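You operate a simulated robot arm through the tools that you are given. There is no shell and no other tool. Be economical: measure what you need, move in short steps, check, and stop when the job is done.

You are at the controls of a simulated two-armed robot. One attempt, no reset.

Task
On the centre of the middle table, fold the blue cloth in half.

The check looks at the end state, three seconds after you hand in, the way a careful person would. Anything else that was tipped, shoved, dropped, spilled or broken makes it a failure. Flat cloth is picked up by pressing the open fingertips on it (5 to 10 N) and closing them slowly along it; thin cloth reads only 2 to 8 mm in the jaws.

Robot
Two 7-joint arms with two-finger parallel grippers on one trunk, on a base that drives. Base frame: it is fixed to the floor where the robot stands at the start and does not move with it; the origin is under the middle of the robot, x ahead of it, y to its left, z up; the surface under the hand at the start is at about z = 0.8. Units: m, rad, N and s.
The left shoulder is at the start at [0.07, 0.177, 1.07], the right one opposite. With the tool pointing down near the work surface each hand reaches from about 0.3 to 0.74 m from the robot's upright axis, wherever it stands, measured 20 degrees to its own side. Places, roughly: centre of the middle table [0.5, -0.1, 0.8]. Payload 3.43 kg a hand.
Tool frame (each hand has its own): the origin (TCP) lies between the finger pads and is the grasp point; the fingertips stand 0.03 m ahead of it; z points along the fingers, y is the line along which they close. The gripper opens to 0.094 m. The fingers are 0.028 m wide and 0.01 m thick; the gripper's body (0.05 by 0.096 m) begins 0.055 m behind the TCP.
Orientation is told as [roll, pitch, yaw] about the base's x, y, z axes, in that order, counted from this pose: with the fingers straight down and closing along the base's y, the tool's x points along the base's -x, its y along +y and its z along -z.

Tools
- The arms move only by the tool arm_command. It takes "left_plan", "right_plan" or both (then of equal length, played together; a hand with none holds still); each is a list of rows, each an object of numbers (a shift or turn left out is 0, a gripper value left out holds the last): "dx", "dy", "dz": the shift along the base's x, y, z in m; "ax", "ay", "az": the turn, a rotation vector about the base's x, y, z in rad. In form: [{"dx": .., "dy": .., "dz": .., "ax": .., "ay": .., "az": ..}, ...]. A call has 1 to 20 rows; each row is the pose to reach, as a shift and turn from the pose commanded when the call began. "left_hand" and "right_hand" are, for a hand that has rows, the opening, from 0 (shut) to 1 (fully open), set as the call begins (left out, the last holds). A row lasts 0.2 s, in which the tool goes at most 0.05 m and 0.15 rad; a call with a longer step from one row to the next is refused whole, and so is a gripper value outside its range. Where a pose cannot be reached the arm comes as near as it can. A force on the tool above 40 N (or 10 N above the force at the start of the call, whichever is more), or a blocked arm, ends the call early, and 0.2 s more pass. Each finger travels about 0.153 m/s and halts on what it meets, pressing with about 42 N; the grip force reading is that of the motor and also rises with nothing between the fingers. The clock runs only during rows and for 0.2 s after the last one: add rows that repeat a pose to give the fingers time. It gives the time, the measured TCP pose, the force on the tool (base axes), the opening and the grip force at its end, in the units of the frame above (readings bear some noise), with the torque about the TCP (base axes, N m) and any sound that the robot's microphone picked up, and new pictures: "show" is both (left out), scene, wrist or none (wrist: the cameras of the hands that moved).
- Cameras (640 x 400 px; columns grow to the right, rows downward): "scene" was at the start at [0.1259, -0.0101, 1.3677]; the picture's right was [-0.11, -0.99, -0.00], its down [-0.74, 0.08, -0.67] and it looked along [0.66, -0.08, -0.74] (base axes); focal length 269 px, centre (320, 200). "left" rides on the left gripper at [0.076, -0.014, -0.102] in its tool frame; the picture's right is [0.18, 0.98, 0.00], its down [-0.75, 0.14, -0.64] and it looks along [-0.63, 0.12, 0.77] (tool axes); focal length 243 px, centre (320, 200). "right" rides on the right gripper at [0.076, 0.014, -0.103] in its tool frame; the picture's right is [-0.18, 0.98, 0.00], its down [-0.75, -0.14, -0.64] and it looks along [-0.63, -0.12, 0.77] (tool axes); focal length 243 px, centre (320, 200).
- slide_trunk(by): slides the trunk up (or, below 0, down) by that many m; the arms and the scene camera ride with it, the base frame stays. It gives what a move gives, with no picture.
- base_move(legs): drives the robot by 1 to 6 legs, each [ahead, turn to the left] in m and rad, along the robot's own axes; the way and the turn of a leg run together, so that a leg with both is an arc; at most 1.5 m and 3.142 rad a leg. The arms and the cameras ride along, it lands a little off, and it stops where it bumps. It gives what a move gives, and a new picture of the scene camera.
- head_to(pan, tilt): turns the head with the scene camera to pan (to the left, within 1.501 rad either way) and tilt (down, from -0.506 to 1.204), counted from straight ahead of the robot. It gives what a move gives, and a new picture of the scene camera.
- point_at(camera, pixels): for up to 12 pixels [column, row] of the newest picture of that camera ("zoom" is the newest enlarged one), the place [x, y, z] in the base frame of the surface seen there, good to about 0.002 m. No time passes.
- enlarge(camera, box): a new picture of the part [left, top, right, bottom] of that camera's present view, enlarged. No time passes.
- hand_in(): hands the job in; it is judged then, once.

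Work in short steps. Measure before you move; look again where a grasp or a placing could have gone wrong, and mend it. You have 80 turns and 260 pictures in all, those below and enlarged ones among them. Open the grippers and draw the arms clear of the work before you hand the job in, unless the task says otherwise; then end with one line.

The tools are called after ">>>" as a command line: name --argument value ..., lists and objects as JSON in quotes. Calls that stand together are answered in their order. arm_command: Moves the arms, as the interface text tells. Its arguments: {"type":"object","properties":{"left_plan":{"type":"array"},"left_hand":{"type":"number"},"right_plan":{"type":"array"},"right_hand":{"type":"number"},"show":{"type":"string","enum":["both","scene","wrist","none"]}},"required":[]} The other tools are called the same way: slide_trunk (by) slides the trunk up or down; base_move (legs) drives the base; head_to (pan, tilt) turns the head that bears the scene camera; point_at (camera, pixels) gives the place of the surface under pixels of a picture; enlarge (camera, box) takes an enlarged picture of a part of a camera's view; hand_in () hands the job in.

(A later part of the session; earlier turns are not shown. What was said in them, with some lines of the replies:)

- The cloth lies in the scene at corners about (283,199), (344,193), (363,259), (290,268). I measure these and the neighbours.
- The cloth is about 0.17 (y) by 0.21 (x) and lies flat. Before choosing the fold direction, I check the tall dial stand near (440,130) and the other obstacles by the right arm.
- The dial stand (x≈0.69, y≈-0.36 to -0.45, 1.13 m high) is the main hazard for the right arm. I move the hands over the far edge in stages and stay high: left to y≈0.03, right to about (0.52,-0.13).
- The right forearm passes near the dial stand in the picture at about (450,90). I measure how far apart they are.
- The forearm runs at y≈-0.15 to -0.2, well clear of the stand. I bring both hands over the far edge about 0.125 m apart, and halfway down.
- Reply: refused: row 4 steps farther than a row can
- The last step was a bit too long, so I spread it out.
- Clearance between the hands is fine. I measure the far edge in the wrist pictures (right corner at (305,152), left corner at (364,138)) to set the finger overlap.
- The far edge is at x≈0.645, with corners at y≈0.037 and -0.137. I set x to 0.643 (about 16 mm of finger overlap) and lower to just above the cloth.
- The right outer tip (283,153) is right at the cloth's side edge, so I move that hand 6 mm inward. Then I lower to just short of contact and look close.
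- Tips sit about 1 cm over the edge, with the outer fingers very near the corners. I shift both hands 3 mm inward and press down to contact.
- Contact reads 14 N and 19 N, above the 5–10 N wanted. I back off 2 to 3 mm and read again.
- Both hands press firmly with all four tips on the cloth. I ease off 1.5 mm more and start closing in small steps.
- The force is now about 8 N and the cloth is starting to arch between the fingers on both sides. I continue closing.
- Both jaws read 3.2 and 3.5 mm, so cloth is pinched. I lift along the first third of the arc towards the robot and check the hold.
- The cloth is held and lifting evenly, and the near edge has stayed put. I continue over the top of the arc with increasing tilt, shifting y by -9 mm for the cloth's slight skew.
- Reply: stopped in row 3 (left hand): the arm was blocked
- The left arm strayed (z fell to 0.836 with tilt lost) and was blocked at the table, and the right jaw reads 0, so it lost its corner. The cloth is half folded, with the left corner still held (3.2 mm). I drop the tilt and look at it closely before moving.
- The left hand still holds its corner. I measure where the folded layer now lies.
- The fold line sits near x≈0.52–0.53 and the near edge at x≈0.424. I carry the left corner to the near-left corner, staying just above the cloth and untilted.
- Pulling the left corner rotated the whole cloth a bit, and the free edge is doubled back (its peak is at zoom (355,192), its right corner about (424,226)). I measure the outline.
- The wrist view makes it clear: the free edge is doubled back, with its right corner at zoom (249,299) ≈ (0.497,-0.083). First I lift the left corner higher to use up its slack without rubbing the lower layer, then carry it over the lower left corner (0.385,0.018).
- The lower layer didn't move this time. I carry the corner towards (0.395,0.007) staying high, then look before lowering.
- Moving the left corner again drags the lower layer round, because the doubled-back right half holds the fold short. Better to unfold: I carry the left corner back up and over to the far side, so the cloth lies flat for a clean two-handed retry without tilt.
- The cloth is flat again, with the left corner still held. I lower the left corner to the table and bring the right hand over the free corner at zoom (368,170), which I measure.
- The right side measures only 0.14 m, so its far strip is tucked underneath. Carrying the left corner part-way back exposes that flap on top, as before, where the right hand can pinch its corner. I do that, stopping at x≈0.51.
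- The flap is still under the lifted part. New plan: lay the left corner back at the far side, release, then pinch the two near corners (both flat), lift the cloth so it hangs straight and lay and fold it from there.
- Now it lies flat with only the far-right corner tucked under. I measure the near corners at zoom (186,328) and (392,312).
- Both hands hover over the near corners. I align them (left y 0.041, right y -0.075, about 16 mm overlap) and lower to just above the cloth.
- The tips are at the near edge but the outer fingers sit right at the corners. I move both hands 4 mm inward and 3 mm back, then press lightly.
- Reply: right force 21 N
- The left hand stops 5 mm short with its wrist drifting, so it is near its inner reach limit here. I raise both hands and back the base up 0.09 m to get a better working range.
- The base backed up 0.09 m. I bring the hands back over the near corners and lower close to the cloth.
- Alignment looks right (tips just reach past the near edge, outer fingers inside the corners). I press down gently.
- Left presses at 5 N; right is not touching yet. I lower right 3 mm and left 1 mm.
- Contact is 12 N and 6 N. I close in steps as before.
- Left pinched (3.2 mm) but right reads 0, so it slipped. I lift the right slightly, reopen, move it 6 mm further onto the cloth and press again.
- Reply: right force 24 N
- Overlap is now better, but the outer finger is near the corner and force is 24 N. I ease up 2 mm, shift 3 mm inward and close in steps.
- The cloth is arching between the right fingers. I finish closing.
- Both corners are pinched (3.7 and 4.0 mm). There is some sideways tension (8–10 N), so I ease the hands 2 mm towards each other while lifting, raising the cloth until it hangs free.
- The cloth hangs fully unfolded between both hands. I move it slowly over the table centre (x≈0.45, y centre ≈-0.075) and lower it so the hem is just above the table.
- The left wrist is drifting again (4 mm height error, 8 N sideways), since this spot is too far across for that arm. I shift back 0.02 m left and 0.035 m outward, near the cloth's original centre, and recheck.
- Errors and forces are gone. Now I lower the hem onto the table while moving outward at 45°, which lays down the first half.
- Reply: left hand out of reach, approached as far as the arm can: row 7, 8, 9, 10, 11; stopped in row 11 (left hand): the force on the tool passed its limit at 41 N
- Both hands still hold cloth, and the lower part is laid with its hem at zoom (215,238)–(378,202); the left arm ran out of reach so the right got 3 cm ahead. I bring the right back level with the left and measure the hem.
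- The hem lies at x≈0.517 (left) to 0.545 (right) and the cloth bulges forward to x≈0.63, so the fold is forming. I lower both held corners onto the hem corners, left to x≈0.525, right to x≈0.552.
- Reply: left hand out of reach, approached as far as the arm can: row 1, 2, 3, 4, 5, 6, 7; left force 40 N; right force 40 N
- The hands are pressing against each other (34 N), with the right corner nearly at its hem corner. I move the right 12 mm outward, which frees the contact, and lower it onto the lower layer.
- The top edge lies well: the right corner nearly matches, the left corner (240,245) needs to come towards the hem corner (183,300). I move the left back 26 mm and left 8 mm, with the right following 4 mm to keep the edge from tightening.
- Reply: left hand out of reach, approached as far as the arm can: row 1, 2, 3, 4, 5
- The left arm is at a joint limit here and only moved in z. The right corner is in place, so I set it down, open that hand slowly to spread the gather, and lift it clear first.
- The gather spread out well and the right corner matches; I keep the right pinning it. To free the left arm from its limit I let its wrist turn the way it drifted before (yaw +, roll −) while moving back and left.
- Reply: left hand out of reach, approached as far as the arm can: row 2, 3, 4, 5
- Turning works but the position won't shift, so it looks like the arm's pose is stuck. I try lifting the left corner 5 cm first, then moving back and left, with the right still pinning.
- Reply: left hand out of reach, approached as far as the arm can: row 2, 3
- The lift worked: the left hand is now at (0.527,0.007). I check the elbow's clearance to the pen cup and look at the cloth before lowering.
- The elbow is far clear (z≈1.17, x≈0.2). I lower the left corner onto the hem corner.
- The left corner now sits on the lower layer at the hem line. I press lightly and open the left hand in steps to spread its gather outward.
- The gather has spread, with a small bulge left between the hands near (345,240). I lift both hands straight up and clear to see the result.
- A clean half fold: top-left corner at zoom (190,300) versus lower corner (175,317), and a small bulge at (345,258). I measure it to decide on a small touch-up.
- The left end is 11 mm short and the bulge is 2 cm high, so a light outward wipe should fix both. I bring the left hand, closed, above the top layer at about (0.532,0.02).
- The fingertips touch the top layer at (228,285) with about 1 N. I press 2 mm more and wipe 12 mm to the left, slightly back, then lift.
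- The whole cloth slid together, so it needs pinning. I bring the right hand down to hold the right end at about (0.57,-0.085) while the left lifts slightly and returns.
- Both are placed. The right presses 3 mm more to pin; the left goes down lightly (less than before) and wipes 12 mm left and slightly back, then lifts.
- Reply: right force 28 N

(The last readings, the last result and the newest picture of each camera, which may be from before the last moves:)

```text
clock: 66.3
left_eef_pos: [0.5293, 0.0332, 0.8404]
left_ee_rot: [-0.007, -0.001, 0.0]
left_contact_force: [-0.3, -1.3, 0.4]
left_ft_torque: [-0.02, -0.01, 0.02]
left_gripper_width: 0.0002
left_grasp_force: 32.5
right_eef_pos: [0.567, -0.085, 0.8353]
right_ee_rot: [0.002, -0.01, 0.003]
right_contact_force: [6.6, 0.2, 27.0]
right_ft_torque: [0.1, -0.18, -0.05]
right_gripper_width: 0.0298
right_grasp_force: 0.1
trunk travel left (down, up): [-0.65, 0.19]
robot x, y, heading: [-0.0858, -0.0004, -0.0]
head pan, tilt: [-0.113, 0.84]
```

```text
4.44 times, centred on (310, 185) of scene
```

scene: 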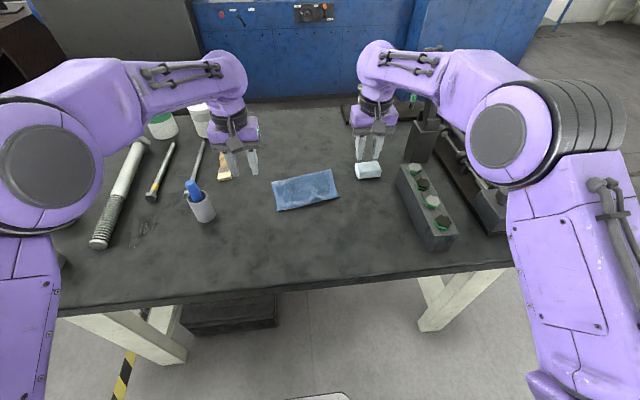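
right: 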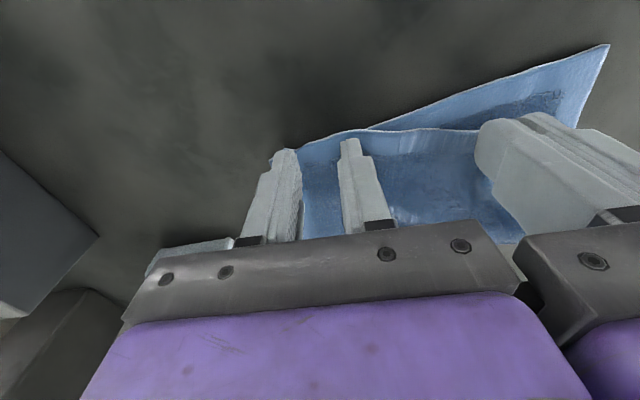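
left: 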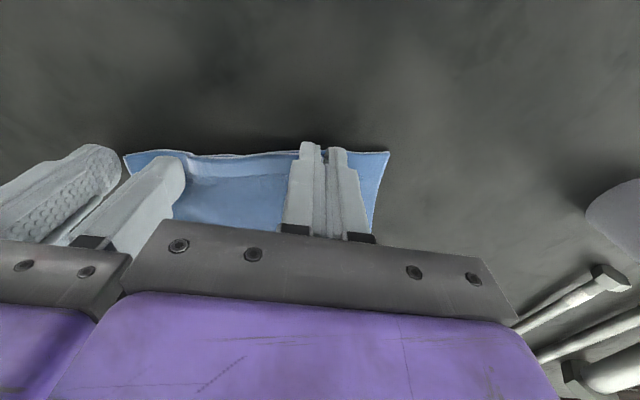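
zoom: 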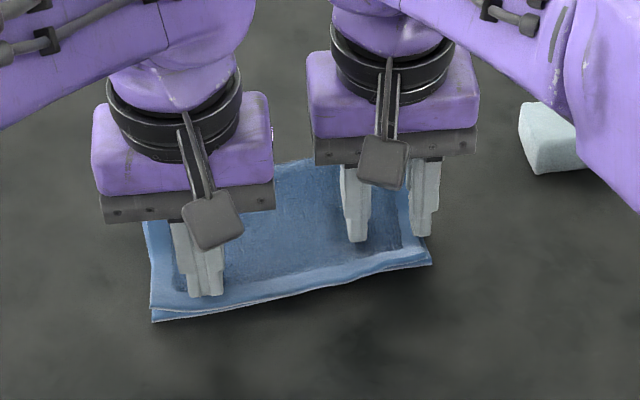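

Worked very well: the bulge is gone and the top-left corner at (150,305) now meets the lower one. I lift both hands straight up, move them aside and open them.

>>> arm_command --left_plan '[{"dz": 0.02}, {"dz": 0.05}, {"dz": 0.09}, {"dz": 0.12, "dy": 0.02}, {"dz": 0.14, "dy": 0.05}, {"dz": 0.15, "dy": 0.08}]' --right_plan '[{"dz": 0.02}, {"dz": 0.05}, {"dz": 0.09}, {"dz": 0.12, "dy": -0.02}, {"dz": 0.14, "dy": -0.05}, {"dz": 0.15, "dy": -0.08}]' --show "none"

>>> arm_command --left_plan '[{}, {}, {}]' --right_plan '[{}, {}, {}]' --left_hand 1.0 --right_hand 1.0 --show "scene"

>>> enlarge --camera "scene" --box '[250, 140, 370, 230]'

```text
clock: 67.7
left_eef_pos: [0.5292, 0.1132, 0.99]
left_ee_rot: [-0.009, 0.001, -0.002]
left_contact_force: [0.0, 0.4, 0.3]
left_ft_torque: [0.02, -0.03, -0.03]
left_gripper_width: 0.0001
left_grasp_force: 33.0
right_eef_pos: [0.5699, -0.1665, 0.9841]
right_ee_rot: [0.001, -0.005, 0.006]
right_contact_force: [-0.7, -0.2, 0.5]
right_ft_torque: [-0.02, -0.01, 0.0]
right_gripper_width: 0.0302
right_grasp_force: 0.0
trunk travel left (down, up): [-0.65, 0.19]
robot x, y, heading: [-0.0914, -0.0008, 0.003]
head pan, tilt: [-0.113, 0.84]
```

```text
clock: 68.5
left_eef_pos: [0.5317, 0.1133, 0.9901]
left_ee_rot: [-0.009, 0.003, 0.001]
left_contact_force: [-0.2, 0.5, -0.8]
left_ft_torque: [-0.01, -0.01, 0.0]
left_gripper_width: 0.0939
left_grasp_force: 0.0
right_eef_pos: [0.5699, -0.1667, 0.9832]
right_ee_rot: [0.003, -0.005, 0.003]
right_contact_force: [-0.2, -0.3, -0.6]
right_ft_torque: [0.02, -0.01, 0.04]
right_gripper_width: 0.0939
right_grasp_force: 0.1
trunk travel left (down, up): [-0.65, 0.19]
robot x, y, heading: [-0.0916, -0.001, -0.001]
head pan, tilt: [-0.113, 0.84]
```

scene: 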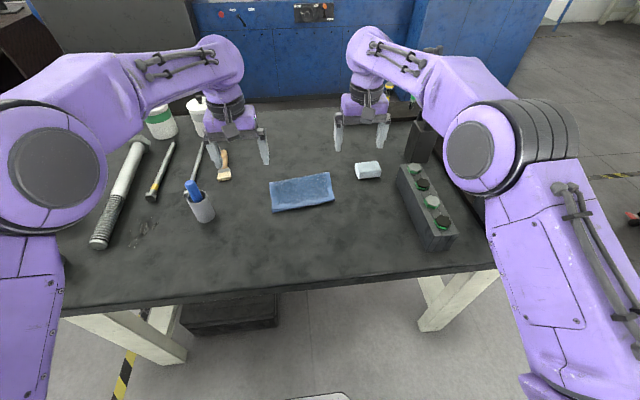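

```text
4.44 times, centred on (310, 185) of scene
```

zoom: 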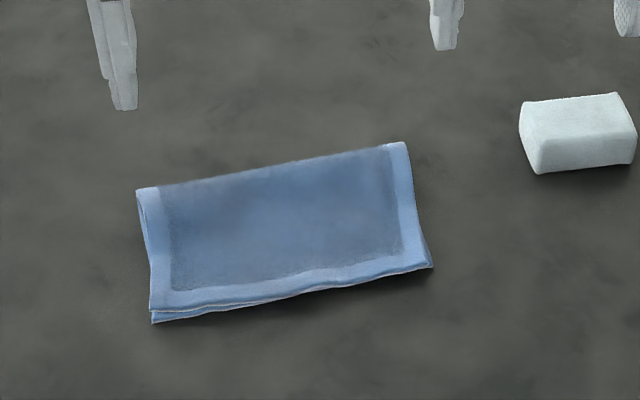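

The cloth is neatly folded in half, with edges and corners matching to within a few millimetres. Nothing else has moved, and the arms are clear with the grippers open, so I hand in.

>>> hand_in

```text
The job is handed in.
```

The blue cloth is folded in half near the centre of the middle table, with its edges and corners matching to within a few millimetres; nothing else was moved, and both grippers are open and clear.
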